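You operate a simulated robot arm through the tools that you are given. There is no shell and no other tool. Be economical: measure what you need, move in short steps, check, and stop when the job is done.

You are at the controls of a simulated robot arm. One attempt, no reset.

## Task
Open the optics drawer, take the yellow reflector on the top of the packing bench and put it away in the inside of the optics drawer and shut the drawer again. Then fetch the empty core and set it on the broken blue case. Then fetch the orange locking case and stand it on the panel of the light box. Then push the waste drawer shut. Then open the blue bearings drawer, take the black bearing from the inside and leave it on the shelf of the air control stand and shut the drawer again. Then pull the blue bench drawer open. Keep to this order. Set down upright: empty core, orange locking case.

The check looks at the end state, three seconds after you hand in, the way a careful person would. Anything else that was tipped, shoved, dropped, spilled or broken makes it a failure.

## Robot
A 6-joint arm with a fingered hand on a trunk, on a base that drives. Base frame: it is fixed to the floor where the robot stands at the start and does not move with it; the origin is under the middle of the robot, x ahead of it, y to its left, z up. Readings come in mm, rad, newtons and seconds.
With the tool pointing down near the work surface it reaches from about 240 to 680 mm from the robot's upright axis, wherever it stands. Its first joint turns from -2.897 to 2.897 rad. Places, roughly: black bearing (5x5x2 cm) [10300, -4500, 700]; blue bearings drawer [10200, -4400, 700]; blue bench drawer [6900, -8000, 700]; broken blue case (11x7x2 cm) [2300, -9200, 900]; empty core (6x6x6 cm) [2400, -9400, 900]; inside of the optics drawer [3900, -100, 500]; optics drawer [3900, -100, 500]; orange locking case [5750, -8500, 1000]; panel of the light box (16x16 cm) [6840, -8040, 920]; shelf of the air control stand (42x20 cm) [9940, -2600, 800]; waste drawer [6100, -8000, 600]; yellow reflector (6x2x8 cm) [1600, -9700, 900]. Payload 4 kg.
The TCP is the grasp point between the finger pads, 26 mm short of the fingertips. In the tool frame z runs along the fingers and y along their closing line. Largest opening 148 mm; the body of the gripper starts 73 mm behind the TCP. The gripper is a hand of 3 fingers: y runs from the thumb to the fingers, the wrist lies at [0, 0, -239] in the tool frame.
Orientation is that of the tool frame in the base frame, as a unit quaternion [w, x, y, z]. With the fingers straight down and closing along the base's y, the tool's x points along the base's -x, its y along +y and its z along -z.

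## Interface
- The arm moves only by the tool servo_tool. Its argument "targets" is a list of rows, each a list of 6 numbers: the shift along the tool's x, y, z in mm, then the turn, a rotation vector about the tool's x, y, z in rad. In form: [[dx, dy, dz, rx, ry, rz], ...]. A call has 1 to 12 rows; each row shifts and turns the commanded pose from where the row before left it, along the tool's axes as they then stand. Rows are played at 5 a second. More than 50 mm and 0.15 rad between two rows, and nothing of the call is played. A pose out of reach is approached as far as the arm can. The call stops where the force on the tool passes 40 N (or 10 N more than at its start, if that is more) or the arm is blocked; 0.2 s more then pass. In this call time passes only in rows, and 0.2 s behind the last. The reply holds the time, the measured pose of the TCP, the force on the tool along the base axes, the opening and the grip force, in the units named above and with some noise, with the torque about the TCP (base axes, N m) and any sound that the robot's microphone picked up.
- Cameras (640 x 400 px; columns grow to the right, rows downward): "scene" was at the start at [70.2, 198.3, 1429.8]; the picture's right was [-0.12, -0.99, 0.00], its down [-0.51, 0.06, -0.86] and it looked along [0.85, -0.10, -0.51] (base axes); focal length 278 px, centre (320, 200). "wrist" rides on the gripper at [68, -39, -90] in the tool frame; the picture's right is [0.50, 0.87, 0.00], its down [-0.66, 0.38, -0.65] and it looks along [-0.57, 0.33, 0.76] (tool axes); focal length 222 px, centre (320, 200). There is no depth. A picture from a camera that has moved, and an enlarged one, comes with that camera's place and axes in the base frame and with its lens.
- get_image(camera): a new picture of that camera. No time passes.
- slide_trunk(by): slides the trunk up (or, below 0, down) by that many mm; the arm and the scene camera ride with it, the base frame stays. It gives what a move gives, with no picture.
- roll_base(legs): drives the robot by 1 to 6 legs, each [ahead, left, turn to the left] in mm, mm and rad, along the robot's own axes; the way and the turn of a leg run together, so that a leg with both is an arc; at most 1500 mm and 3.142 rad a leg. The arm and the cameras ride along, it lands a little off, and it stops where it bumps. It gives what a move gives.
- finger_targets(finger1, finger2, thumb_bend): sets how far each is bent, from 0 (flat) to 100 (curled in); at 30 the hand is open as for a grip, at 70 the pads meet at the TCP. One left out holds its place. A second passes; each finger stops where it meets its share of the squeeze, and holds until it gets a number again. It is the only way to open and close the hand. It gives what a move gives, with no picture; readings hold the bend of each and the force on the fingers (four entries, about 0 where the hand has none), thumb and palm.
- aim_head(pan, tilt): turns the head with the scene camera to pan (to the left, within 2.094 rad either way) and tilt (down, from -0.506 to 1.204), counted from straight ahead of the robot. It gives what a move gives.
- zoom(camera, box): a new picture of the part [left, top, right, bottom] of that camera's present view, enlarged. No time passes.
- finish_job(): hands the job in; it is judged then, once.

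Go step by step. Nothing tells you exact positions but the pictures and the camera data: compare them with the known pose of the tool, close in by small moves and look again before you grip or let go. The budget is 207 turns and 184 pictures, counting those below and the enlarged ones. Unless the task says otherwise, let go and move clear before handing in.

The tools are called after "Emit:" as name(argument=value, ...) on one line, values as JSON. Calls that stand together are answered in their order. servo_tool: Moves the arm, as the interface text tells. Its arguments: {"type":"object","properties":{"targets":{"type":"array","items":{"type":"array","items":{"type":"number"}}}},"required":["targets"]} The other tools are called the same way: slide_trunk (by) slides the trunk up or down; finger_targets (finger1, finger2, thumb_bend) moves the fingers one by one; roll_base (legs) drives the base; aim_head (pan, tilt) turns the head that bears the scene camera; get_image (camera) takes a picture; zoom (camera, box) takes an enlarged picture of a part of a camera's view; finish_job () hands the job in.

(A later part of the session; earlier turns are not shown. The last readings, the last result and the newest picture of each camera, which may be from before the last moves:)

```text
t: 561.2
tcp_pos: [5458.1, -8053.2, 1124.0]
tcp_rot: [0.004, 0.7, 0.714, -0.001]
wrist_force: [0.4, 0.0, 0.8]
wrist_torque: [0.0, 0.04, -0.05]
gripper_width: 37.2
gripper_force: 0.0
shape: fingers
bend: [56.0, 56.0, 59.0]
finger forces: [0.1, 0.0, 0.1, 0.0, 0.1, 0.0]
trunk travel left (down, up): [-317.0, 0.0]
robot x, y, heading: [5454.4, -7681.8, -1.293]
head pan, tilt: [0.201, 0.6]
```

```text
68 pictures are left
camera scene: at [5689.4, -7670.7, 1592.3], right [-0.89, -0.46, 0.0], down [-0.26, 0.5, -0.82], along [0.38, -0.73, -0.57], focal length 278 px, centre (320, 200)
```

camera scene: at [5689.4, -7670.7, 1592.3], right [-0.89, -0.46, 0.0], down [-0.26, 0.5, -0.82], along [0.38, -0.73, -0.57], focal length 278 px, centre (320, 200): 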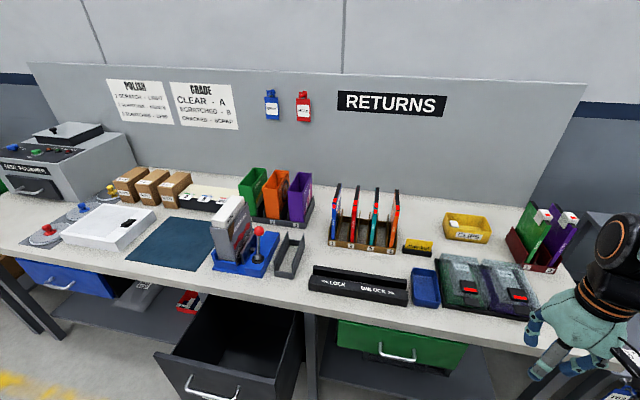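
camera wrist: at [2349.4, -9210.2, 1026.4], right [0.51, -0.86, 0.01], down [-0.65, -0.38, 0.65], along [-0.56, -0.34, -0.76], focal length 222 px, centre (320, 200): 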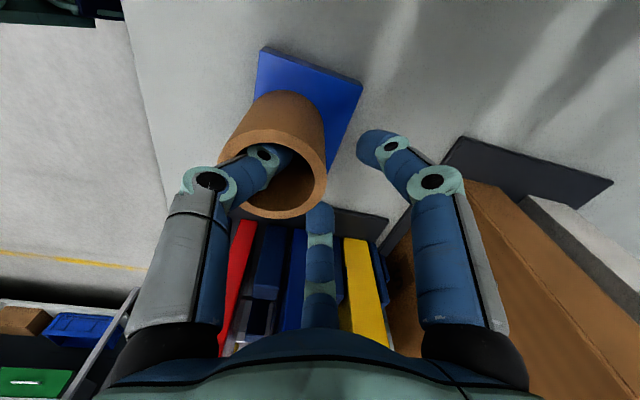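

Emit:
zoom(camera="scene", box=[290, 160, 450, 260])

Emit:
zoom(camera="scene", box=[30, 180, 230, 305])

```text
4.00 times, centred on (370, 210) of scene
camera zoom: at [5689.4, -7670.7, 1592.3], right [-0.89, -0.46, 0.0], down [-0.26, 0.5, -0.82], along [0.38, -0.73, -0.57], focal length 1113 px, centre (120, 160)
```

zoom: 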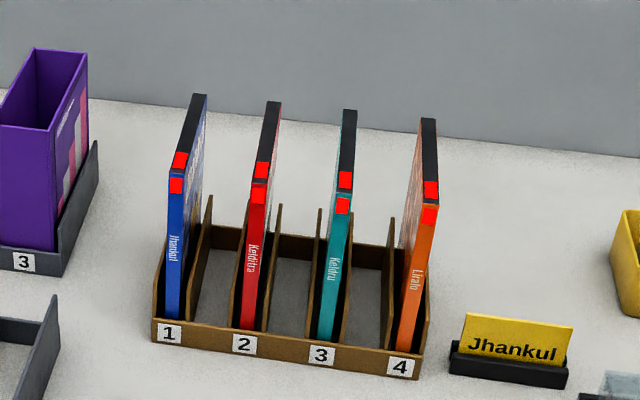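

```text
3.20 times, centred on (130, 242) of scene
camera zoom: at [5689.4, -7670.7, 1592.3], right [-0.89, -0.46, 0.0], down [-0.26, 0.5, -0.82], along [0.38, -0.73, -0.57], focal length 891 px, centre (928, 64)
```

zoom: 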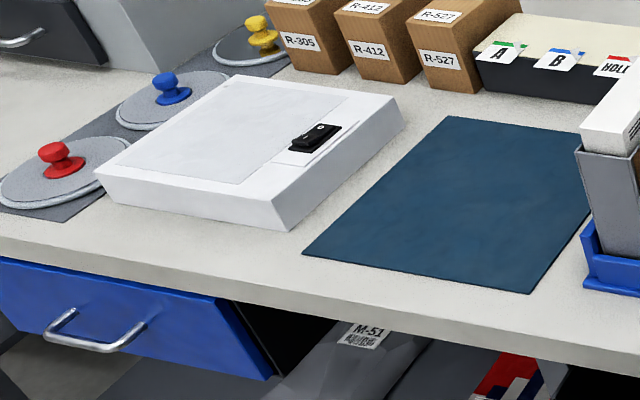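

The orange case stands in slot 4 of the rack, centred near (5818, -8498) with its top at about 1.05. I'll square the hand across its thickness and close in, keeping clear of the open waste drawer.

Emit:
servo_tool(targets=[[0, 0, -40, 0, 0, -0.125], [0, 0, -40, 0, 0, -0.125]])

Emit:
roll_base(legs=[[307, 65, 0]])

Emit:
finger_targets(finger1=45, finger2=45, thumb_bend=45)

```text
t: 561.8
tcp_pos: [5461.7, -8051.3, 1203.7]
tcp_rot: [0.005, 0.606, 0.796, -0.001]
wrist_force: [0.3, 0.7, 0.2]
wrist_torque: [0.01, -0.01, -0.02]
gripper_width: 37.0
gripper_force: 0.1
shape: fingers
bend: [56.0, 56.0, 59.0]
finger forces: [0.1, 0.0, 0.0, 0.0, 0.0, 0.1]
trunk travel left (down, up): [-317.0, 0.0]
robot x, y, heading: [5457.0, -7676.7, -1.297]
head pan, tilt: [0.201, 0.6]
```

```text
t: 563.9
tcp_pos: [5604.9, -8319.5, 1202.6]
tcp_rot: [0.004, 0.606, 0.796, -0.003]
wrist_force: [-0.5, 0.4, 0.1]
wrist_torque: [0.0, 0.01, -0.01]
gripper_width: 37.3
gripper_force: 0.1
shape: fingers
bend: [56.0, 56.0, 59.0]
finger forces: [0.0, 0.0, 0.0, 0.0, 0.0, 0.0]
trunk travel left (down, up): [-317.0, 0.0]
robot x, y, heading: [5595.1, -7942.5, -1.297]
head pan, tilt: [0.201, 0.6]
```

```text
t: 564.9
tcp_pos: [5604.2, -8319.0, 1204.8]
tcp_rot: [0.003, 0.606, 0.796, -0.002]
wrist_force: [-0.1, -0.8, 0.0]
wrist_torque: [-0.01, -0.02, -0.03]
gripper_width: 78.3
gripper_force: 0.0
shape: fingers
bend: [45.0, 45.0, 45.0]
finger forces: [0.0, 0.0, 0.1, 0.0, 0.0, 0.1]
trunk travel left (down, up): [-317.0, 0.0]
robot x, y, heading: [5600.7, -7945.4, -1.297]
head pan, tilt: [0.201, 0.6]
```

Emit:
servo_tool(targets=[[-38, 26, 0, 0, 0, 0], [-38, 26, 0, 0, 0, 0], [-38, 26, 0, 0, 0, 0], [-38, 27, 0, 0, 0, 0], [-38, 27, 0, 0, 0, 0], [-38, 27, 0, 0, 0, 0]])

Emit:
get_image(camera="wrist")

Emit:
get_image(camera="scene")

```text
t: 566.3
tcp_pos: [5820.3, -8500.3, 1208.0]
tcp_rot: [0.003, 0.606, 0.796, -0.002]
wrist_force: [-0.5, -0.3, 0.6]
wrist_torque: [0.0, -0.01, 0.0]
gripper_width: 78.2
gripper_force: 0.0
shape: fingers
bend: [45.0, 45.0, 45.0]
finger forces: [0.0, 0.0, 0.1, 0.0, 0.0, 0.1]
trunk travel left (down, up): [-317.0, 0.0]
robot x, y, heading: [5600.8, -7943.9, -1.293]
head pan, tilt: [0.201, 0.6]
```

```text
65 pictures are left
camera wrist: at [5765.5, -8446.3, 1298.0], right [0.7, 0.71, 0.0], down [0.54, -0.53, 0.66], along [0.47, -0.46, -0.75], focal length 222 px, centre (320, 200)
```

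wrist: 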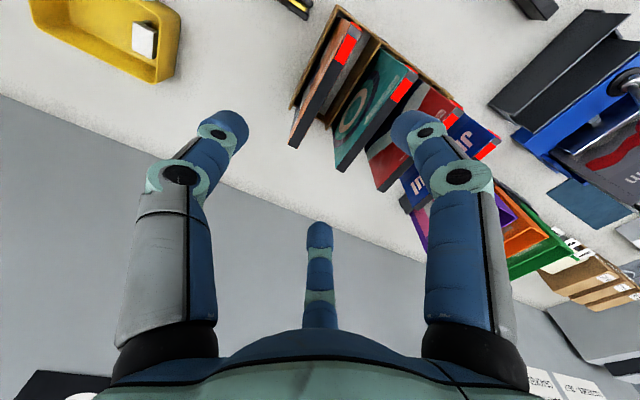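

```text
64 pictures are left
camera scene: at [5834.0, -7938.6, 1592.1], right [-0.89, -0.46, 0.0], down [-0.26, 0.5, -0.82], along [0.38, -0.73, -0.57], focal length 278 px, centre (320, 200)
```

scene: 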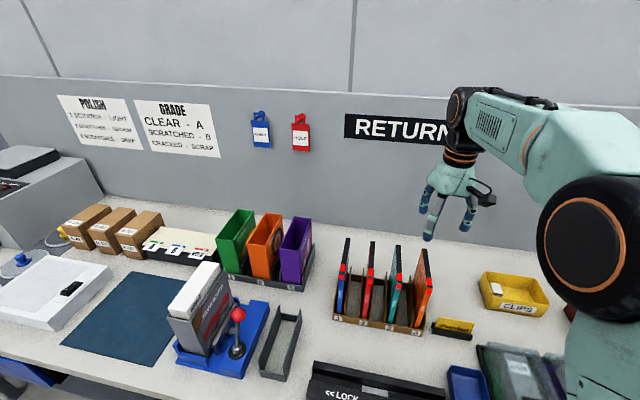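

Emit:
servo_tool(targets=[[0, 0, 45, 0, 0, 0], [0, 0, 45, 0, 0, 0], [-4, 0, 40, 0, 0, 0]])

Emit:
get_image(camera="wrist")

Emit:
zoom(camera="scene", box=[300, 170, 540, 350])

```text
t: 567.1
tcp_pos: [5823.2, -8502.7, 1079.0]
tcp_rot: [0.005, 0.605, 0.796, -0.001]
wrist_force: [-0.5, 0.2, 0.5]
wrist_torque: [-0.03, 0.0, 0.04]
gripper_width: 78.2
gripper_force: 0.1
shape: fingers
bend: [45.0, 45.0, 45.0]
finger forces: [0.1, 0.1, 0.1, 0.1, 0.1, 0.0]
trunk travel left (down, up): [-317.0, 0.0]
robot x, y, heading: [5599.7, -7944.6, -1.292]
head pan, tilt: [0.201, 0.6]
```

```text
63 pictures are left
camera wrist: at [5767.6, -8448.3, 1166.9], right [0.7, 0.71, 0.0], down [0.54, -0.53, 0.66], along [0.47, -0.46, -0.75], focal length 222 px, centre (320, 200)
```

wrist: 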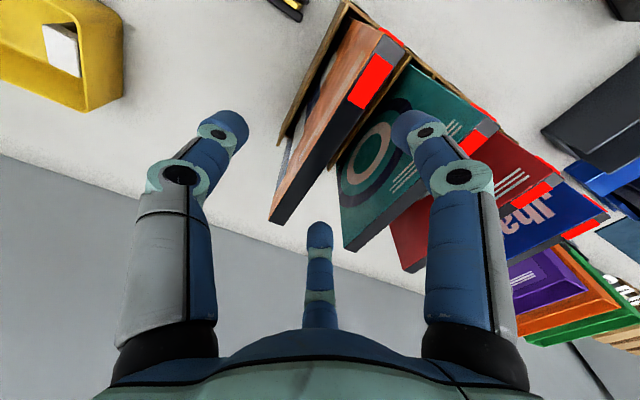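

```text
2.22 times, centred on (420, 260) of scene
camera zoom: at [5832.8, -7937.9, 1592.3], right [-0.89, -0.46, 0.0], down [-0.26, 0.5, -0.82], along [0.38, -0.73, -0.57], focal length 618 px, centre (98, 67)
```

zoom: 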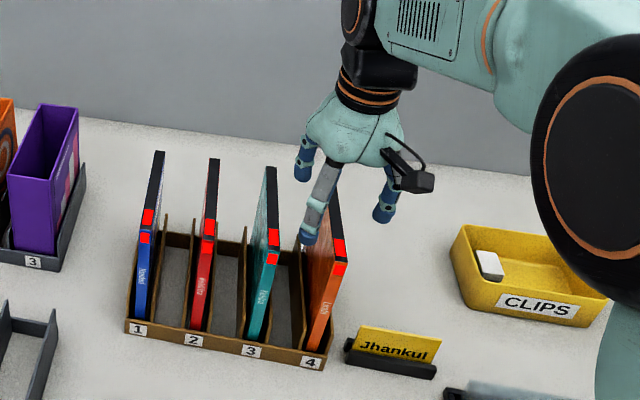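

Emit:
servo_tool(targets=[[4, -5, 0, 0, 0, 0], [0, 0, 30, 0, 0, 0], [0, 0, 28, 0, 0, 0]])

Emit:
get_image(camera="wrist")

```text
t: 567.9
tcp_pos: [5815.2, -8500.1, 1019.7]
tcp_rot: [0.004, 0.605, 0.796, -0.002]
wrist_force: [-0.7, 0.5, 0.2]
wrist_torque: [0.0, -0.03, -0.04]
gripper_width: 78.3
gripper_force: 0.0
shape: fingers
bend: [45.0, 45.0, 45.0]
finger forces: [0.1, 0.0, 0.0, 0.1, 0.1, 0.1]
trunk travel left (down, up): [-317.0, 0.0]
robot x, y, heading: [5602.2, -7945.8, -1.296]
head pan, tilt: [0.201, 0.6]
```

```text
61 pictures are left
camera wrist: at [5760.6, -8445.7, 1108.8], right [0.7, 0.71, 0.0], down [0.54, -0.53, 0.66], along [0.47, -0.46, -0.75], focal length 222 px, centre (320, 200)
```

wrist: 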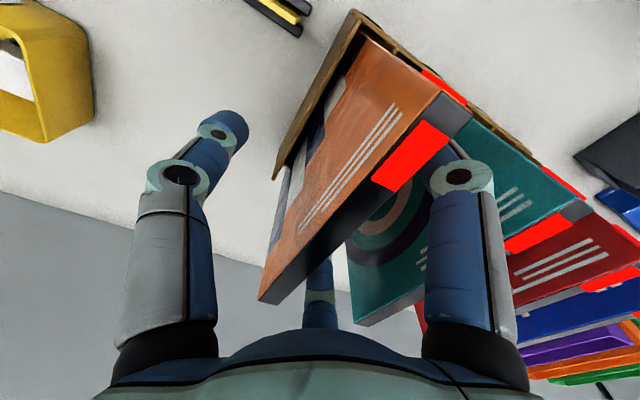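

Emit:
finger_targets(finger1=72, finger2=72, thumb_bend=72)

Emit:
get_image(camera="wrist")

```text
t: 568.9
tcp_pos: [5815.0, -8499.5, 1019.2]
tcp_rot: [0.005, 0.605, 0.796, -0.001]
wrist_force: [-0.6, 0.0, 0.0]
wrist_torque: [0.0, -0.02, 0.02]
gripper_width: 12.5
gripper_force: 8.6
shape: fingers
bend: [66.0, 66.0, 67.0]
finger forces: [4.3, 4.5, 0.0, 0.1, 8.9, 0.1]
trunk travel left (down, up): [-317.0, 0.0]
robot x, y, heading: [5597.9, -7945.4, -1.292]
head pan, tilt: [0.201, 0.6]
```

```text
60 pictures are left
camera wrist: at [5760.6, -8445.6, 1109.0], right [0.7, 0.71, 0.0], down [0.54, -0.53, 0.66], along [0.47, -0.46, -0.75], focal length 222 px, centre (320, 200)
```

wrist: 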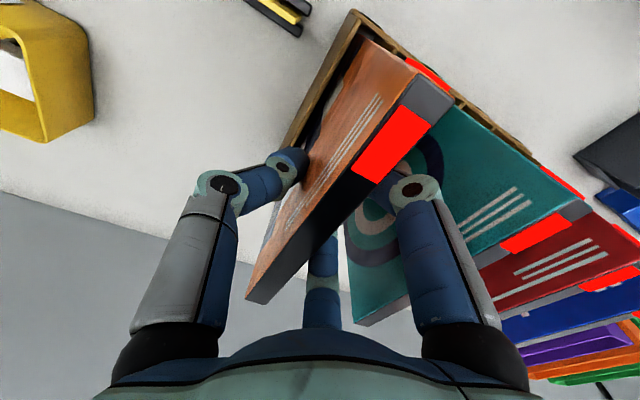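

Emit:
servo_tool(targets=[[0, 0, -30, 0, 0, 0], [0, 0, -40, 0, 0, 0], [0, 0, -45, 0, 0, 0], [0, 0, -45, 0, 0, 0], [0, 0, -45, 0, 0, 0], [0, 0, -40, 0, 0, 0]])

Emit:
get_image(camera="scene")

```text
t: 570.3
tcp_pos: [5815.6, -8498.5, 1265.2]
tcp_rot: [0.002, 0.605, 0.797, -0.001]
wrist_force: [-0.3, -0.2, -1.8]
wrist_torque: [0.0, -0.01, -0.01]
gripper_width: 12.3
gripper_force: 9.0
shape: fingers
bend: [66.0, 66.0, 67.0]
finger forces: [4.5, 4.5, 0.0, 0.0, 9.0, 0.1]
trunk travel left (down, up): [-317.0, 0.0]
robot x, y, heading: [5599.3, -7945.3, -1.294]
head pan, tilt: [0.201, 0.6]
```

```text
59 pictures are left
camera scene: at [5832.7, -7937.3, 1592.3], right [-0.89, -0.46, 0.0], down [-0.26, 0.5, -0.82], along [0.38, -0.73, -0.57], focal length 278 px, centre (320, 200)
```

scene: 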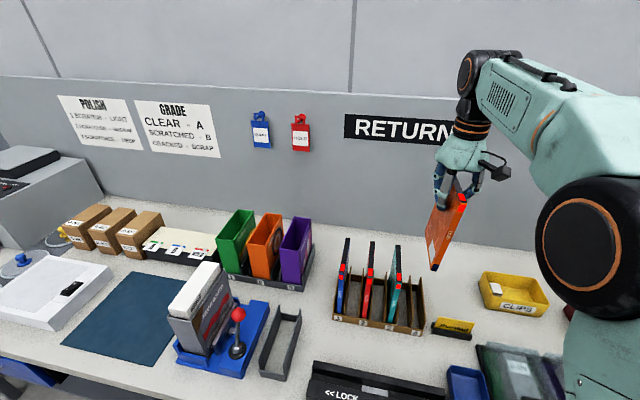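

Emit:
roll_base(legs=[[-290, 0, 0], [0, 600, 0], [0, 540, 0]])

Emit:
aim_head(pan=0, tilt=0.75)

Emit:
get_image(camera="scene")

```text
t: 582.5
tcp_pos: [6835.7, -7914.1, 1264.0]
tcp_rot: [0.004, 0.606, 0.796, -0.002]
wrist_force: [-0.4, -1.2, -1.9]
wrist_torque: [0.02, -0.01, 0.01]
gripper_width: 12.1
gripper_force: 9.2
shape: fingers
bend: [67.0, 66.0, 67.0]
finger forces: [4.4, 4.6, 0.1, 0.0, 9.0, 0.1]
trunk travel left (down, up): [-317.0, 0.0]
robot x, y, heading: [6623.7, -7362.6, -1.301]
head pan, tilt: [0.201, 0.6]
```

```text
t: 583.2
tcp_pos: [6834.1, -7914.3, 1264.2]
tcp_rot: [0.004, 0.606, 0.796, -0.002]
wrist_force: [-0.1, -0.6, -0.9]
wrist_torque: [-0.04, 0.0, 0.02]
gripper_width: 12.3
gripper_force: 8.9
shape: fingers
bend: [67.0, 66.0, 67.0]
finger forces: [4.4, 4.5, 0.0, 0.1, 8.9, 0.0]
trunk travel left (down, up): [-317.0, 0.0]
robot x, y, heading: [6616.9, -7362.3, -1.299]
head pan, tilt: [0.0, 0.75]
```

```text
58 pictures are left
camera scene: at [6835.0, -7353.5, 1579.5], right [-0.96, -0.27, 0.0], down [-0.18, 0.66, -0.73], along [0.2, -0.7, -0.68], focal length 278 px, centre (320, 200)
```

scene: 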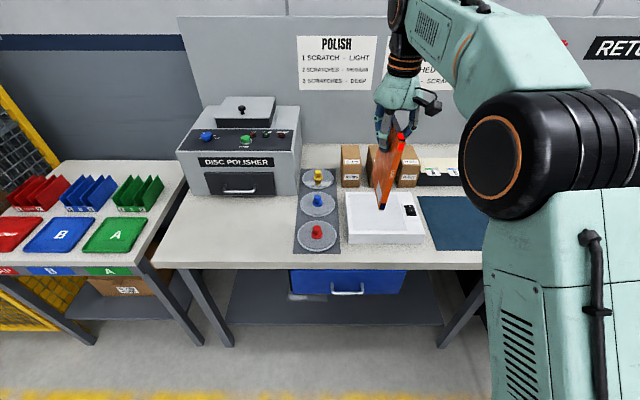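

Emit:
zoom(camera="scene", box=[320, 110, 480, 260])

Emit:
get_image(camera="wrist")

```text
2.67 times, centred on (400, 185) of scene
camera zoom: at [6835.0, -7353.5, 1579.5], right [-0.96, -0.27, 0.0], down [-0.18, 0.66, -0.73], along [0.2, -0.7, -0.68], focal length 742 px, centre (107, 240)
```

zoom: 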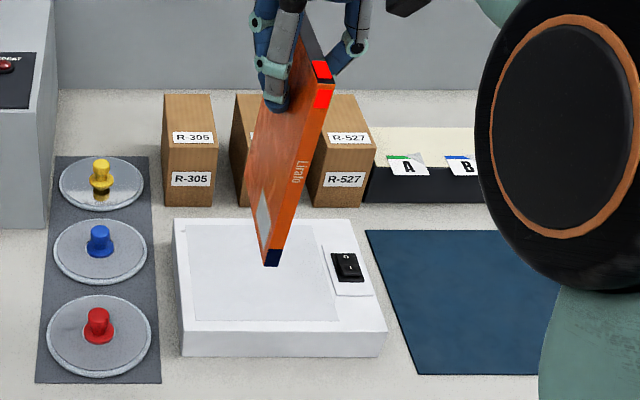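

```text
56 pictures are left
camera wrist: at [6779.8, -7859.8, 1353.9], right [0.7, 0.71, 0.0], down [0.54, -0.53, 0.66], along [0.47, -0.46, -0.75], focal length 222 px, centre (320, 200)
```

wrist: 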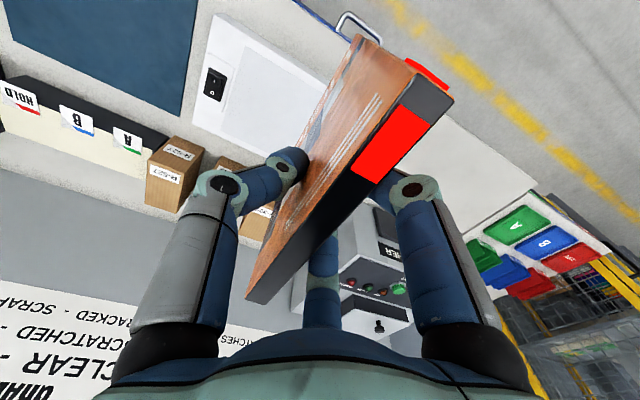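

Emit:
roll_base(legs=[[113, -36, 0]])

Emit:
servo_tool(targets=[[0, 0, 45, 0, 0, 0], [0, 0, 45, 0, 0, 0], [0, 0, 45, 0, 0, 0]])

Emit:
zoom(camera="scene", box=[300, 110, 500, 260])

```text
t: 584.4
tcp_pos: [6829.8, -8031.4, 1262.7]
tcp_rot: [0.003, 0.606, 0.795, -0.001]
wrist_force: [0.3, -0.5, -0.8]
wrist_torque: [0.0, -0.02, 0.02]
gripper_width: 12.1
gripper_force: 8.6
shape: fingers
bend: [67.0, 66.0, 67.0]
finger forces: [4.5, 4.4, 0.1, 0.0, 9.1, 0.0]
trunk travel left (down, up): [-317.0, 0.0]
robot x, y, heading: [6617.7, -7481.7, -1.296]
head pan, tilt: [0.0, 0.75]
```

```text
t: 585.2
tcp_pos: [6830.9, -8033.9, 1125.4]
tcp_rot: [0.003, 0.607, 0.795, -0.001]
wrist_force: [-0.3, -0.5, -1.3]
wrist_torque: [0.0, -0.01, 0.0]
gripper_width: 11.9
gripper_force: 9.1
shape: fingers
bend: [67.0, 67.0, 67.0]
finger forces: [4.4, 4.5, 0.1, 0.0, 9.0, 0.0]
trunk travel left (down, up): [-317.0, 0.0]
robot x, y, heading: [6618.8, -7476.3, -1.296]
head pan, tilt: [0.0, 0.75]
```

```text
2.67 times, centred on (400, 185) of scene
camera zoom: at [6831.6, -7472.5, 1579.4], right [-0.96, -0.27, 0.0], down [-0.18, 0.66, -0.73], along [0.2, -0.7, -0.68], focal length 742 px, centre (107, 240)
```

zoom: 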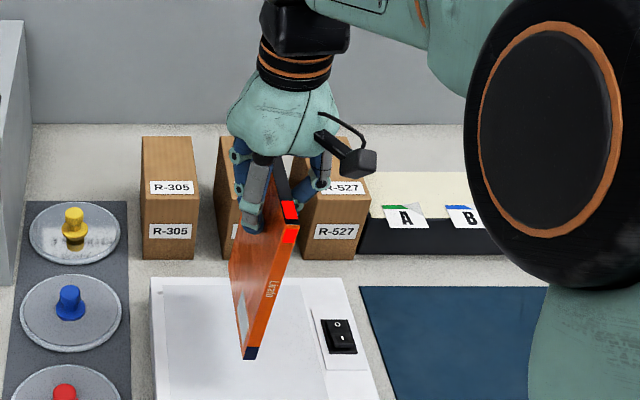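

Emit:
servo_tool(targets=[[0, 0, 40, 0, 0, 0]])

Emit:
zoom(camera="scene", box=[310, 160, 470, 280])

```text
t: 585.6
tcp_pos: [6833.3, -8034.0, 1084.4]
tcp_rot: [0.003, 0.607, 0.795, -0.001]
wrist_force: [0.7, -0.9, -1.0]
wrist_torque: [0.01, 0.01, -0.01]
gripper_width: 12.2
gripper_force: 9.5
shape: fingers
bend: [67.0, 67.0, 67.0]
finger forces: [4.5, 4.5, 0.1, 0.1, 8.9, 0.0]
trunk travel left (down, up): [-317.0, 0.0]
robot x, y, heading: [6617.5, -7481.1, -1.3]
head pan, tilt: [0.0, 0.75]
```

```text
3.33 times, centred on (390, 220) of scene
camera zoom: at [6831.8, -7472.9, 1579.4], right [-0.96, -0.27, 0.0], down [-0.18, 0.66, -0.73], along [0.2, -0.7, -0.68], focal length 928 px, centre (87, 133)
```

zoom: 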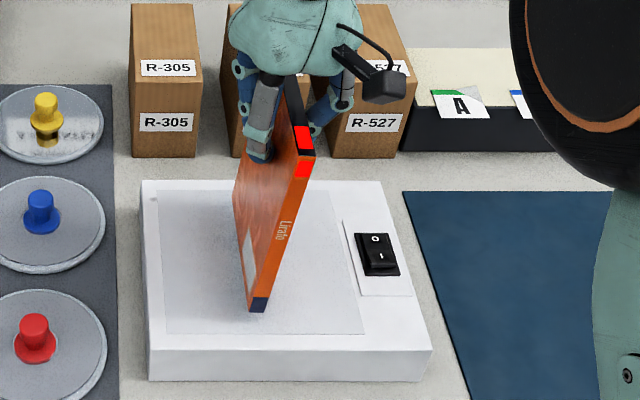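

Emit:
servo_tool(targets=[[0, 0, 10, 0, 0, 0]])

Emit:
servo_tool(targets=[[0, 0, 5, 0, 0, 0]])

```text
t: 586.0
tcp_pos: [6831.3, -8032.9, 1075.8]
tcp_rot: [0.003, 0.606, 0.795, -0.001]
wrist_force: [-0.3, 0.2, -0.5]
wrist_torque: [0.0, -0.03, -0.03]
gripper_width: 12.1
gripper_force: 9.1
shape: fingers
bend: [67.0, 67.0, 67.0]
finger forces: [4.5, 4.6, 0.1, 0.0, 9.0, 0.1]
trunk travel left (down, up): [-317.0, 0.0]
robot x, y, heading: [6617.3, -7477.9, -1.298]
head pan, tilt: [0.0, 0.75]
```

```text
t: 586.4
tcp_pos: [6830.7, -8033.0, 1073.0]
tcp_rot: [0.004, 0.606, 0.795, -0.002]
wrist_force: [-0.5, -0.6, -0.8]
wrist_torque: [-0.02, -0.01, 0.02]
gripper_width: 12.2
gripper_force: 9.0
shape: fingers
bend: [67.0, 67.0, 67.0]
finger forces: [4.5, 4.5, 0.0, 0.0, 9.0, 0.0]
trunk travel left (down, up): [-317.0, 0.0]
robot x, y, heading: [6613.3, -7480.8, -1.298]
head pan, tilt: [0.0, 0.75]
```

Emit:
servo_tool(targets=[[0, 0, 5, 0, 0, 0]])

Emit:
servo_tool(targets=[[0, 0, 4, 0, 0, 0]])

```text
t: 586.8
tcp_pos: [6831.8, -8033.7, 1068.2]
tcp_rot: [0.004, 0.606, 0.795, -0.002]
wrist_force: [0.5, 0.4, -1.5]
wrist_torque: [0.01, 0.0, -0.01]
gripper_width: 12.2
gripper_force: 9.5
shape: fingers
bend: [67.0, 66.0, 67.0]
finger forces: [4.5, 4.4, 0.0, 0.2, 8.9, 0.1]
trunk travel left (down, up): [-317.0, 0.0]
robot x, y, heading: [6618.7, -7480.6, -1.298]
head pan, tilt: [0.0, 0.75]
```

```text
t: 587.2
tcp_pos: [6831.7, -8034.1, 1067.1]
tcp_rot: [0.005, 0.607, 0.795, -0.002]
wrist_force: [-0.2, -0.5, 9.8]
wrist_torque: [-0.04, 0.03, -0.01]
gripper_width: 11.3
gripper_force: 11.3
shape: fingers
bend: [66.0, 66.0, 67.0]
finger forces: [5.5, 5.6, 0.0, 0.0, 10.7, 0.0]
trunk travel left (down, up): [-317.0, 0.0]
robot x, y, heading: [6614.1, -7477.5, -1.297]
head pan, tilt: [0.0, 0.75]
```

Emit:
zoom(camera="scene", box=[330, 180, 430, 270])

Emit:
get_image(camera="wrist")

```text
4.44 times, centred on (380, 225) of scene
camera zoom: at [6830.9, -7471.1, 1579.6], right [-0.96, -0.27, 0.0], down [-0.18, 0.66, -0.73], along [0.2, -0.7, -0.68], focal length 1237 px, centre (53, 89)
```

zoom: 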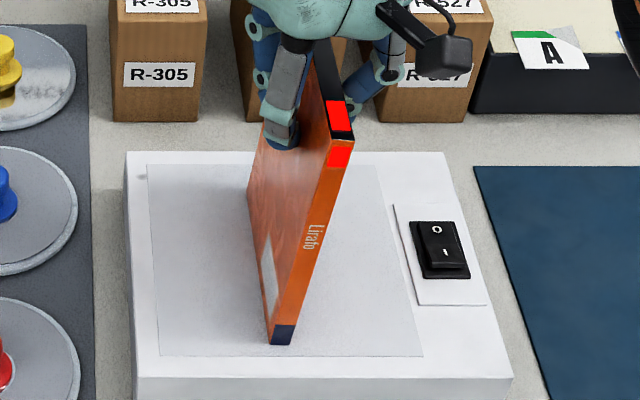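

```text
52 pictures are left
camera wrist: at [6776.4, -7978.9, 1156.4], right [0.7, 0.71, 0.0], down [0.53, -0.53, 0.66], along [0.47, -0.47, -0.75], focal length 222 px, centre (320, 200)
```

wrist: 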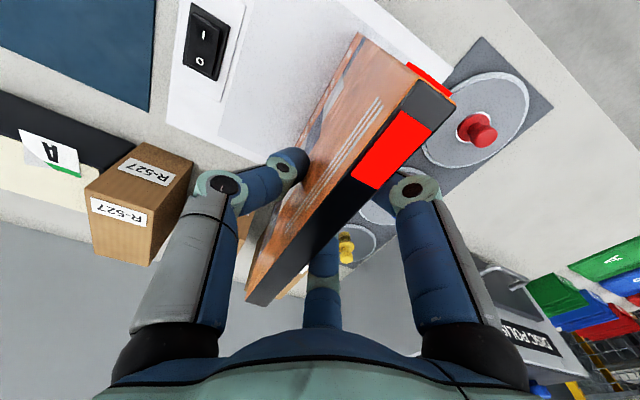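

The case leans about 4.6° to the right in the grip. I'll lift a hair, roll the hand to plumb it, and lower again.

Emit:
servo_tool(targets=[[0, 0, -8, 0, 0, 0], [0, 12, 0, 0.08, 0, 0]])

Emit:
zoom(camera="scene", box=[330, 180, 430, 270])

Emit:
get_image(camera="wrist")

```text
t: 587.8
tcp_pos: [6842.7, -8031.5, 1072.1]
tcp_rot: [-0.021, 0.606, 0.794, -0.033]
wrist_force: [0.4, 0.1, -1.1]
wrist_torque: [0.01, -0.02, -0.01]
gripper_width: 11.8
gripper_force: 9.1
shape: fingers
bend: [66.0, 66.0, 67.0]
finger forces: [4.7, 4.7, 0.0, 0.0, 9.4, 0.0]
trunk travel left (down, up): [-317.0, 0.0]
robot x, y, heading: [6612.4, -7479.0, -1.299]
head pan, tilt: [0.0, 0.75]
```

```text
4.44 times, centred on (380, 225) of scene
camera zoom: at [6832.6, -7471.7, 1579.2], right [-0.96, -0.27, 0.0], down [-0.18, 0.66, -0.73], along [0.2, -0.7, -0.68], focal length 1237 px, centre (53, 89)
```

zoom: 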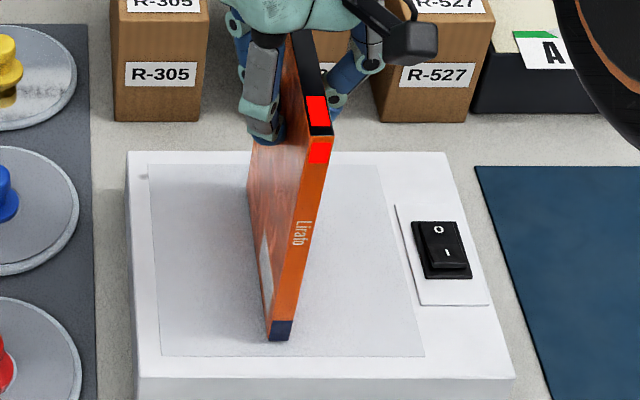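

```text
50 pictures are left
camera wrist: at [6794.8, -7974.4, 1164.3], right [0.7, 0.71, -0.07], down [0.58, -0.51, 0.63], along [0.41, -0.48, -0.78], focal length 222 px, centre (320, 200)
```

wrist: 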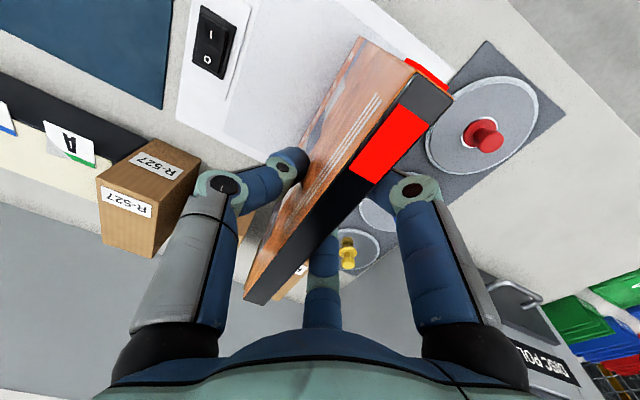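

Emit:
servo_tool(targets=[[0, 0, 4, 0, 0, 0]])

Emit:
servo_tool(targets=[[0, 0, 4, 0, 0, 0]])

```text
t: 588.2
tcp_pos: [6843.3, -8030.6, 1068.6]
tcp_rot: [-0.022, 0.606, 0.795, -0.033]
wrist_force: [0.4, 0.4, -0.1]
wrist_torque: [-0.04, 0.01, 0.01]
gripper_width: 11.8
gripper_force: 9.9
shape: fingers
bend: [66.0, 66.0, 67.0]
finger forces: [4.7, 4.7, 0.1, 0.1, 9.4, 0.1]
trunk travel left (down, up): [-317.0, 0.0]
robot x, y, heading: [6617.9, -7478.8, -1.297]
head pan, tilt: [0.0, 0.75]
```

```text
t: 588.6
tcp_pos: [6842.1, -8030.4, 1066.4]
tcp_rot: [-0.019, 0.606, 0.794, -0.033]
wrist_force: [0.8, -0.3, 9.1]
wrist_torque: [-0.01, 0.04, 0.03]
gripper_width: 11.5
gripper_force: 11.1
shape: fingers
bend: [67.0, 66.0, 67.0]
finger forces: [5.6, 5.3, 0.1, 0.0, 10.7, 0.0]
trunk travel left (down, up): [-317.0, 0.0]
robot x, y, heading: [6615.0, -7478.9, -1.297]
head pan, tilt: [0.0, 0.75]
```

Emit:
finger_targets(finger1=62, finger2=62, thumb_bend=62)

Emit:
zoom(camera="scene", box=[330, 180, 430, 270])

```text
t: 589.6
tcp_pos: [6842.7, -8031.3, 1064.4]
tcp_rot: [-0.02, 0.606, 0.794, -0.033]
wrist_force: [0.6, -1.0, 0.3]
wrist_torque: [-0.01, -0.02, 0.02]
gripper_width: 23.0
gripper_force: 0.0
shape: fingers
bend: [62.0, 62.0, 62.0]
finger forces: [0.0, 0.0, 0.0, 0.0, 0.0, 0.0]
trunk travel left (down, up): [-317.0, 0.0]
robot x, y, heading: [6617.8, -7478.3, -1.296]
head pan, tilt: [0.0, 0.75]
```

```text
4.44 times, centred on (380, 225) of scene
camera zoom: at [6831.2, -7471.8, 1579.4], right [-0.96, -0.27, 0.0], down [-0.18, 0.66, -0.73], along [0.2, -0.7, -0.68], focal length 1237 px, centre (53, 89)
```

zoom: 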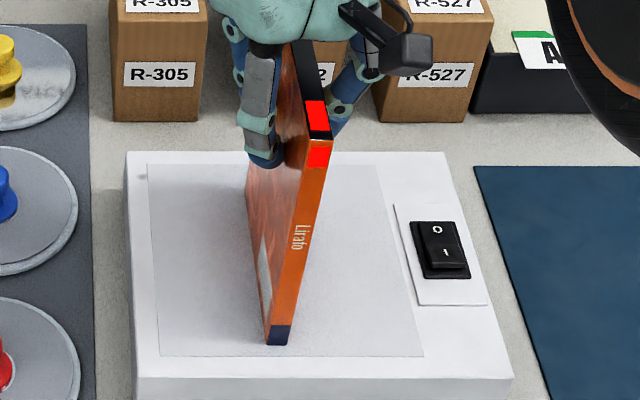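

Standing by itself with zero finger force. I'll open more and rise clear.

Emit:
finger_targets(finger1=48, finger2=48, thumb_bend=48)

Emit:
servo_tool(targets=[[0, 0, -25, 0, 0, 0], [0, 0, -40, 0, 0, 0], [0, 0, -40, 0, 0, 0], [0, 0, -40, 0, 0, 0]])

Emit:
zoom(camera="scene", box=[300, 140, 460, 280])

```text
t: 590.6
tcp_pos: [6842.5, -8031.2, 1064.7]
tcp_rot: [-0.02, 0.606, 0.794, -0.033]
wrist_force: [0.1, -0.4, -0.3]
wrist_torque: [-0.01, -0.02, -0.02]
gripper_width: 68.2
gripper_force: 0.1
shape: fingers
bend: [48.0, 48.0, 48.0]
finger forces: [0.0, 0.0, 0.0, 0.0, 0.0, 0.0]
trunk travel left (down, up): [-317.0, 0.0]
robot x, y, heading: [6615.7, -7478.3, -1.302]
head pan, tilt: [0.0, 0.75]
```

```text
t: 591.6
tcp_pos: [6850.8, -8029.2, 1213.5]
tcp_rot: [-0.02, 0.606, 0.794, -0.034]
wrist_force: [-0.3, -0.1, -0.6]
wrist_torque: [-0.02, 0.0, -0.02]
gripper_width: 68.2
gripper_force: 0.1
shape: fingers
bend: [48.0, 48.0, 48.0]
finger forces: [0.1, 0.0, 0.0, 0.0, 0.1, 0.0]
trunk travel left (down, up): [-317.0, 0.0]
robot x, y, heading: [6615.9, -7479.2, -1.295]
head pan, tilt: [0.0, 0.75]
```

```text
2.86 times, centred on (380, 210) of scene
camera zoom: at [6831.0, -7471.8, 1579.5], right [-0.96, -0.27, 0.0], down [-0.18, 0.66, -0.73], along [0.2, -0.7, -0.68], focal length 795 px, centre (149, 171)
```

zoom: 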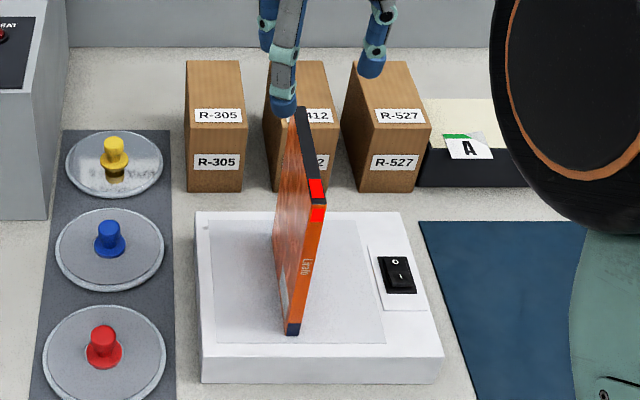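

Now the waste drawer. I'll back off, turn the hand horizontal as a fist, and look at the drawer.

Emit:
roll_base(legs=[[-330, 0, 0], [0, -450, 0]])

Emit:
slide_trunk(by=-200)

Emit:
servo_tool(targets=[[0, 0, 20, -0.08, -0.131, 0], [0, 0, 20, 0, -0.131, 0], [0, 0, 20, 0, -0.131, 0], [0, 0, 0, 0, -0.131, 0], [0, 0, 0, 0, -0.131, 0], [0, 0, 0, 0, -0.131, 0], [0, 0, 0, 0, -0.131, 0], [0, 0, 0, 0, -0.131, 0], [0, 0, 0, 0, -0.131, 0], [0, 0, 0, 0, -0.131, 0], [0, 0, 0, 0, -0.131, 0], [0, 0, 0, 0, -0.13, 0]])

Emit:
finger_targets(finger1=72, finger2=72, thumb_bend=72)

Emit:
get_image(camera="scene")

```text
t: 598.0
tcp_pos: [6306.8, -7836.7, 1211.6]
tcp_rot: [-0.02, 0.611, 0.791, -0.033]
wrist_force: [0.2, 0.4, 0.6]
wrist_torque: [0.01, 0.0, 0.0]
gripper_width: 68.3
gripper_force: 0.0
shape: fingers
bend: [48.0, 48.0, 48.0]
finger forces: [0.0, 0.0, 0.0, 0.0, 0.1, 0.0]
trunk travel left (down, up): [-317.0, 0.0]
robot x, y, heading: [6080.2, -7280.1, -1.306]
head pan, tilt: [0.0, 0.75]
```

```text
t: 600.2
tcp_pos: [6307.1, -7835.3, 1012.5]
tcp_rot: [-0.021, 0.611, 0.79, -0.032]
wrist_force: [-0.3, -0.5, 0.0]
wrist_torque: [-0.03, 0.0, 0.0]
gripper_width: 68.1
gripper_force: 0.0
shape: fingers
bend: [48.0, 48.0, 48.0]
finger forces: [0.1, 0.0, 0.1, 0.0, 0.1, 0.0]
trunk travel left (down, up): [-117.0, 200.0]
robot x, y, heading: [6080.7, -7283.4, -1.313]
head pan, tilt: [0.0, 0.75]
```

```text
refused: row 1 steps farther than a row can; nothing moved
```

```text
t: 601.2
tcp_pos: [6307.6, -7836.1, 1012.3]
tcp_rot: [-0.02, 0.611, 0.791, -0.034]
wrist_force: [-0.3, 0.3, -0.1]
wrist_torque: [-0.02, 0.01, -0.02]
gripper_width: 0.0
gripper_force: 0.0
shape: fingers
bend: [71.0, 71.0, 71.0]
finger forces: [0.0, 0.1, 0.1, 0.0, 0.0, 0.1]
trunk travel left (down, up): [-117.0, 200.0]
robot x, y, heading: [6077.1, -7281.2, -1.311]
head pan, tilt: [0.0, 0.75]
```

```text
47 pictures are left
camera scene: at [6299.7, -7299.3, 1377.3], right [-0.97, -0.26, 0.0], down [-0.18, 0.66, -0.73], along [0.19, -0.71, -0.68], focal length 278 px, centre (320, 200)
```

scene: 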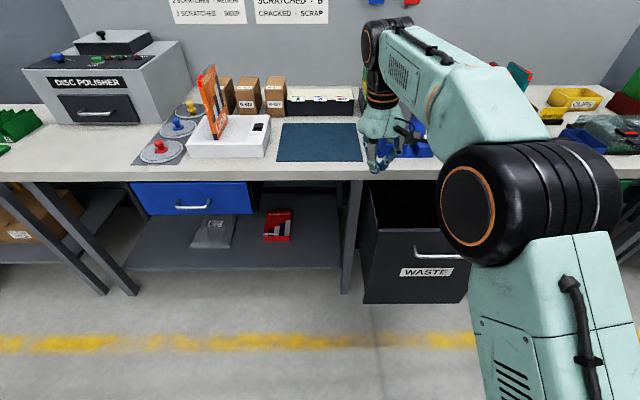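

Emit:
roll_base(legs=[[-230, 0, 0.014]])

Emit:
servo_tool(targets=[[0, 0, 20, -0.08, 0, 0], [0, 0, 20, 0, -0.131, 0], [0, 0, 20, 0, -0.131, 0], [0, 0, 0, 0, -0.131, 0], [0, 0, 0, 0, -0.131, 0], [0, 0, 0, 0, -0.131, 0], [0, 0, 0, 0, -0.131, 0], [0, 0, 0, 0, -0.131, 0], [0, 0, 0, 0, -0.131, 0], [0, 0, 0, 0, -0.131, 0], [0, 0, 0, 0, -0.131, 0], [0, 0, 0, 0, -0.131, 0]])

Emit:
servo_tool(targets=[[45, 0, 0, 0, -0.13, 0], [45, 0, 0, 0, 0, 0], [45, 0, 0, 0, 0, 0], [45, 0, 0, 0, 0, 0]])

Emit:
get_image(camera="scene")

```text
t: 602.9
tcp_pos: [6254.3, -7616.6, 1012.3]
tcp_rot: [-0.02, 0.608, 0.793, -0.033]
wrist_force: [-0.7, 0.1, 0.3]
wrist_torque: [0.01, 0.03, 0.01]
gripper_width: 0.1
gripper_force: 0.1
shape: fingers
bend: [71.0, 71.0, 71.0]
finger forces: [0.1, 0.1, 0.0, 0.1, 0.0, 0.0]
trunk travel left (down, up): [-117.0, 200.0]
robot x, y, heading: [6020.3, -7069.4, -1.306]
head pan, tilt: [0.0, 0.75]
```

```text
t: 605.5
tcp_pos: [6244.6, -7625.1, 949.8]
tcp_rot: [0.471, 0.486, 0.627, -0.385]
wrist_force: [0.1, 0.1, -0.1]
wrist_torque: [0.0, 0.0, 0.0]
gripper_width: 0.0
gripper_force: 0.1
shape: fingers
bend: [71.0, 71.0, 71.0]
finger forces: [0.0, 0.0, 0.0, 0.0, 0.0, 0.1]
out of reach, approached as far as the arm can: row 8, 9
trunk travel left (down, up): [-117.0, 200.0]
robot x, y, heading: [6020.5, -7070.0, -1.305]
head pan, tilt: [0.0, 0.75]
```

```text
t: 606.5
tcp_pos: [6247.1, -7588.4, 775.4]
tcp_rot: [0.508, 0.462, 0.595, -0.418]
wrist_force: [-0.1, 0.2, -0.5]
wrist_torque: [0.02, -0.01, -0.01]
gripper_width: 0.0
gripper_force: 0.0
shape: fingers
bend: [71.0, 71.0, 71.0]
finger forces: [0.1, 0.0, 0.0, 0.0, 0.1, 0.0]
out of reach, approached as far as the arm can: row 2, 3, 4
trunk travel left (down, up): [-117.0, 200.0]
robot x, y, heading: [6021.4, -7068.0, -1.302]
head pan, tilt: [0.0, 0.75]
```

```text
46 pictures are left
camera scene: at [6241.8, -7082.4, 1377.2], right [-0.96, -0.27, 0.0], down [-0.18, 0.66, -0.73], along [0.19, -0.7, -0.68], focal length 278 px, centre (320, 200)
```

scene: 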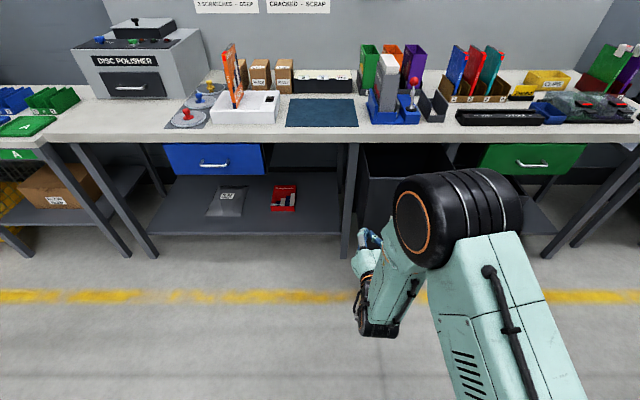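

Emit:
slide_trunk(by=-117)

Emit:
servo_tool(targets=[[45, 0, 0, 0, 0, 0], [40, 0, 0, 0, 0, 0]])

Emit:
roll_base(legs=[[80, -160, 0]])

Emit:
get_image(camera="scene")

Emit:
get_image(camera="wrist")

```text
t: 608.0
tcp_pos: [6249.2, -7588.7, 659.3]
tcp_rot: [0.51, 0.46, 0.596, -0.415]
wrist_force: [-0.7, 0.7, 1.1]
wrist_torque: [-0.02, 0.02, 0.03]
gripper_width: 0.0
gripper_force: 0.1
shape: fingers
bend: [71.0, 71.0, 71.0]
finger forces: [0.1, 0.0, 0.0, 0.1, 0.1, 0.1]
trunk travel left (down, up): [0.0, 317.0]
robot x, y, heading: [6022.3, -7068.0, -1.302]
head pan, tilt: [0.0, 0.75]
```

```text
t: 608.6
tcp_pos: [6244.1, -7577.0, 574.3]
tcp_rot: [0.508, 0.462, 0.594, -0.418]
wrist_force: [0.5, -0.1, -0.1]
wrist_torque: [0.03, 0.04, -0.02]
gripper_width: 0.0
gripper_force: 0.0
shape: fingers
bend: [71.0, 71.0, 71.0]
finger forces: [0.0, 0.0, 0.1, 0.0, 0.0, 0.1]
trunk travel left (down, up): [0.0, 317.0]
robot x, y, heading: [6018.6, -7070.3, -1.3]
head pan, tilt: [0.0, 0.75]
```

```text
t: 610.6
tcp_pos: [6108.3, -7702.3, 575.3]
tcp_rot: [0.508, 0.463, 0.593, -0.419]
wrist_force: [-0.5, 1.1, 0.3]
wrist_torque: [0.01, -0.03, 0.01]
gripper_width: 0.0
gripper_force: 0.1
shape: fingers
bend: [71.0, 71.0, 71.0]
finger forces: [0.0, 0.0, 0.1, 0.1, 0.1, 0.0]
trunk travel left (down, up): [0.0, 317.0]
robot x, y, heading: [5882.8, -7188.0, -1.303]
head pan, tilt: [0.0, 0.75]
```

```text
45 pictures are left
camera scene: at [6115.8, -7239.8, 1259.7], right [-0.96, -0.26, 0.0], down [-0.18, 0.66, -0.73], along [0.19, -0.71, -0.68], focal length 278 px, centre (320, 200)
```

scene: 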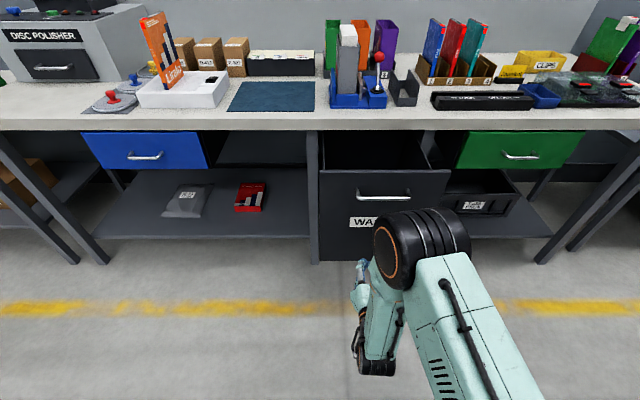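

```text
44 pictures are left
camera wrist: at [6048.2, -7616.7, 520.6], right [0.82, 0.25, -0.52], down [0.26, 0.64, 0.73], along [0.51, -0.73, 0.45], focal length 222 px, centre (320, 200)
```

wrist: 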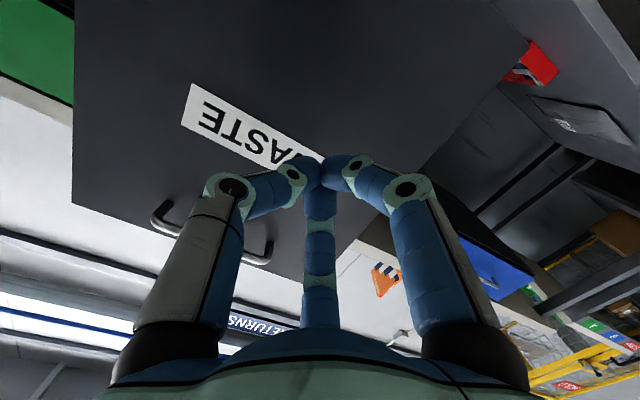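

Emit:
roll_base(legs=[[150, -35, 0], [120, 0, 0]])

Emit:
get_image(camera="scene")

```text
t: 612.9
tcp_pos: [6148.2, -7970.9, 573.7]
tcp_rot: [0.509, 0.462, 0.594, -0.418]
wrist_force: [0.5, -0.7, 0.5]
wrist_torque: [0.0, -0.02, 0.02]
gripper_width: 0.0
gripper_force: 0.1
shape: fingers
bend: [71.0, 71.0, 71.0]
finger forces: [0.0, 0.0, 0.0, 0.1, 0.0, 0.0]
trunk travel left (down, up): [0.0, 317.0]
robot x, y, heading: [5925.8, -7463.6, -1.301]
head pan, tilt: [0.0, 0.75]
```

```text
43 pictures are left
camera scene: at [6153.9, -7507.6, 1259.7], right [-0.96, -0.27, 0.0], down [-0.18, 0.66, -0.73], along [0.2, -0.7, -0.68], focal length 278 px, centre (320, 200)
```

scene: 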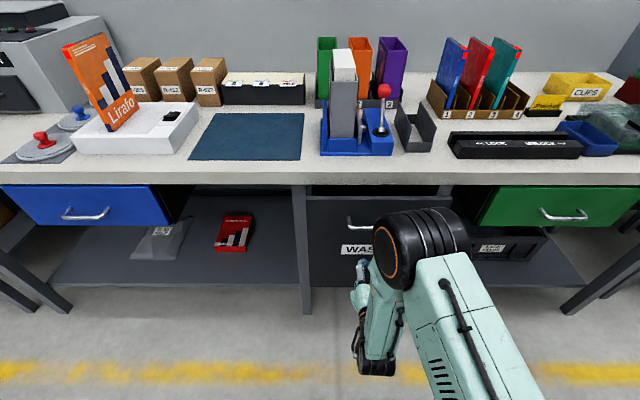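

Emit:
roll_base(legs=[[150, 0, 0]])

Emit:
get_image(camera="scene")

```text
t: 613.9
tcp_pos: [6163.8, -8020.8, 571.5]
tcp_rot: [0.505, 0.463, 0.599, -0.415]
wrist_force: [-3.3, 13.5, 2.2]
wrist_torque: [-0.04, -0.01, 0.01]
gripper_width: 0.0
gripper_force: 11.4
shape: fingers
bend: [71.0, 72.0, 72.0]
finger forces: [0.1, 11.1, 0.0, 0.1, 11.8, 0.0]
trunk travel left (down, up): [0.0, 317.0]
robot x, y, heading: [5937.7, -7514.3, -1.3]
head pan, tilt: [0.0, 0.75]
stopped in leg 1: the force on the tool passed its limit at 105 N (the readings are from after the stop); the commanded pose is now the measured one
```

```text
42 pictures are left
camera scene: at [6169.2, -7561.7, 1259.8], right [-0.96, -0.27, 0.0], down [-0.18, 0.66, -0.73], along [0.2, -0.7, -0.68], focal length 278 px, centre (320, 200)
```

scene: 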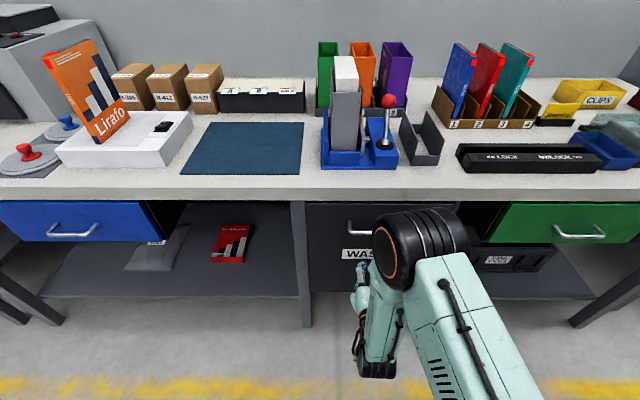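

The waste drawer is shut. I'll back off, tuck the arm and head for the bearings bench on the repairs side.

Emit:
roll_base(legs=[[-270, 0, 0]])

Emit:
slide_trunk(by=150)

Emit:
roll_base(legs=[[0, 0, 2.53], [1500, 0, 0], [1500, 0, 0]])

```text
t: 615.8
tcp_pos: [6089.9, -7764.4, 571.9]
tcp_rot: [0.505, 0.463, 0.599, -0.415]
wrist_force: [-0.5, 0.3, 0.4]
wrist_torque: [0.02, 0.01, -0.02]
gripper_width: 0.0
gripper_force: 0.2
shape: fingers
bend: [71.0, 71.0, 71.0]
finger forces: [0.1, 0.0, 0.0, 0.0, 0.0, 0.0]
trunk travel left (down, up): [0.0, 317.0]
robot x, y, heading: [5868.1, -7255.5, -1.298]
head pan, tilt: [0.0, 0.75]
```

```text
t: 617.5
tcp_pos: [6092.4, -7764.2, 721.0]
tcp_rot: [0.504, 0.464, 0.597, -0.417]
wrist_force: [-0.1, 0.7, -0.4]
wrist_torque: [0.01, -0.02, 0.04]
gripper_width: 0.1
gripper_force: 0.1
shape: fingers
bend: [71.0, 71.0, 71.0]
finger forces: [0.1, 0.1, 0.0, 0.0, 0.0, 0.1]
trunk travel left (down, up): [-150.0, 167.0]
robot x, y, heading: [5869.9, -7257.9, -1.299]
head pan, tilt: [0.0, 0.75]
```

```text
t: 625.8
tcp_pos: [5998.9, -6576.8, 727.1]
tcp_rot: [0.54, -0.451, 0.603, 0.376]
wrist_force: [-0.6, -1.2, 0.0]
wrist_torque: [0.01, -0.01, -0.02]
gripper_width: 0.0
gripper_force: 0.1
shape: fingers
bend: [71.0, 71.0, 71.0]
finger forces: [0.0, 0.0, 0.0, 0.0, 0.0, 0.0]
trunk travel left (down, up): [-150.0, 167.0]
robot x, y, heading: [5932.6, -7116.9, 1.3]
head pan, tilt: [0.0, 0.75]
stopped in leg 2: the robot was blocked; the commanded pose is now the measured one
```

Emit:
aim_head(pan=0, tilt=0.4)

Emit:
get_image(camera="scene")

```text
t: 626.7
tcp_pos: [6004.9, -6568.2, 721.1]
tcp_rot: [0.537, -0.452, 0.607, 0.374]
wrist_force: [-0.1, 0.4, -0.4]
wrist_torque: [-0.03, 0.04, 0.01]
gripper_width: 0.0
gripper_force: 0.0
shape: fingers
bend: [71.0, 71.0, 71.0]
finger forces: [0.0, 0.0, 0.1, 0.0, 0.1, 0.0]
trunk travel left (down, up): [-150.0, 167.0]
robot x, y, heading: [5934.8, -7115.0, 1.297]
head pan, tilt: [0.0, 0.4]
```

```text
41 pictures are left
camera scene: at [5751.0, -6989.1, 1442.5], right [0.96, -0.27, 0.0], down [-0.11, -0.38, -0.92], along [0.25, 0.89, -0.39], focal length 278 px, centre (320, 200)
```

scene: 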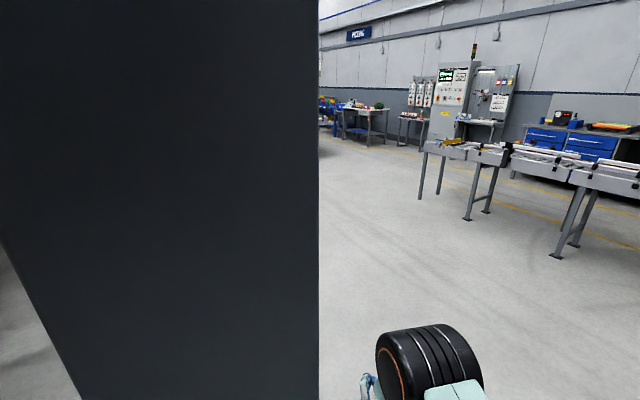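

Emit:
roll_base(legs=[[-120, 0, 0], [0, -420, 0], [1500, 0, 0.04], [1500, 0, 0], [800, 0, 0]])

```text
t: 649.6
tcp_pos: [7219.2, -3116.9, 720.5]
tcp_rot: [0.526, -0.469, 0.594, 0.388]
wrist_force: [0.5, -0.7, 0.2]
wrist_torque: [0.0, 0.02, 0.01]
gripper_width: 0.1
gripper_force: 0.0
shape: fingers
bend: [71.0, 71.0, 71.0]
finger forces: [0.1, 0.1, 0.1, 0.0, 0.0, 0.0]
trunk travel left (down, up): [-150.0, 167.0]
robot x, y, heading: [7177.8, -3670.1, 1.359]
head pan, tilt: [0.0, 0.4]
```

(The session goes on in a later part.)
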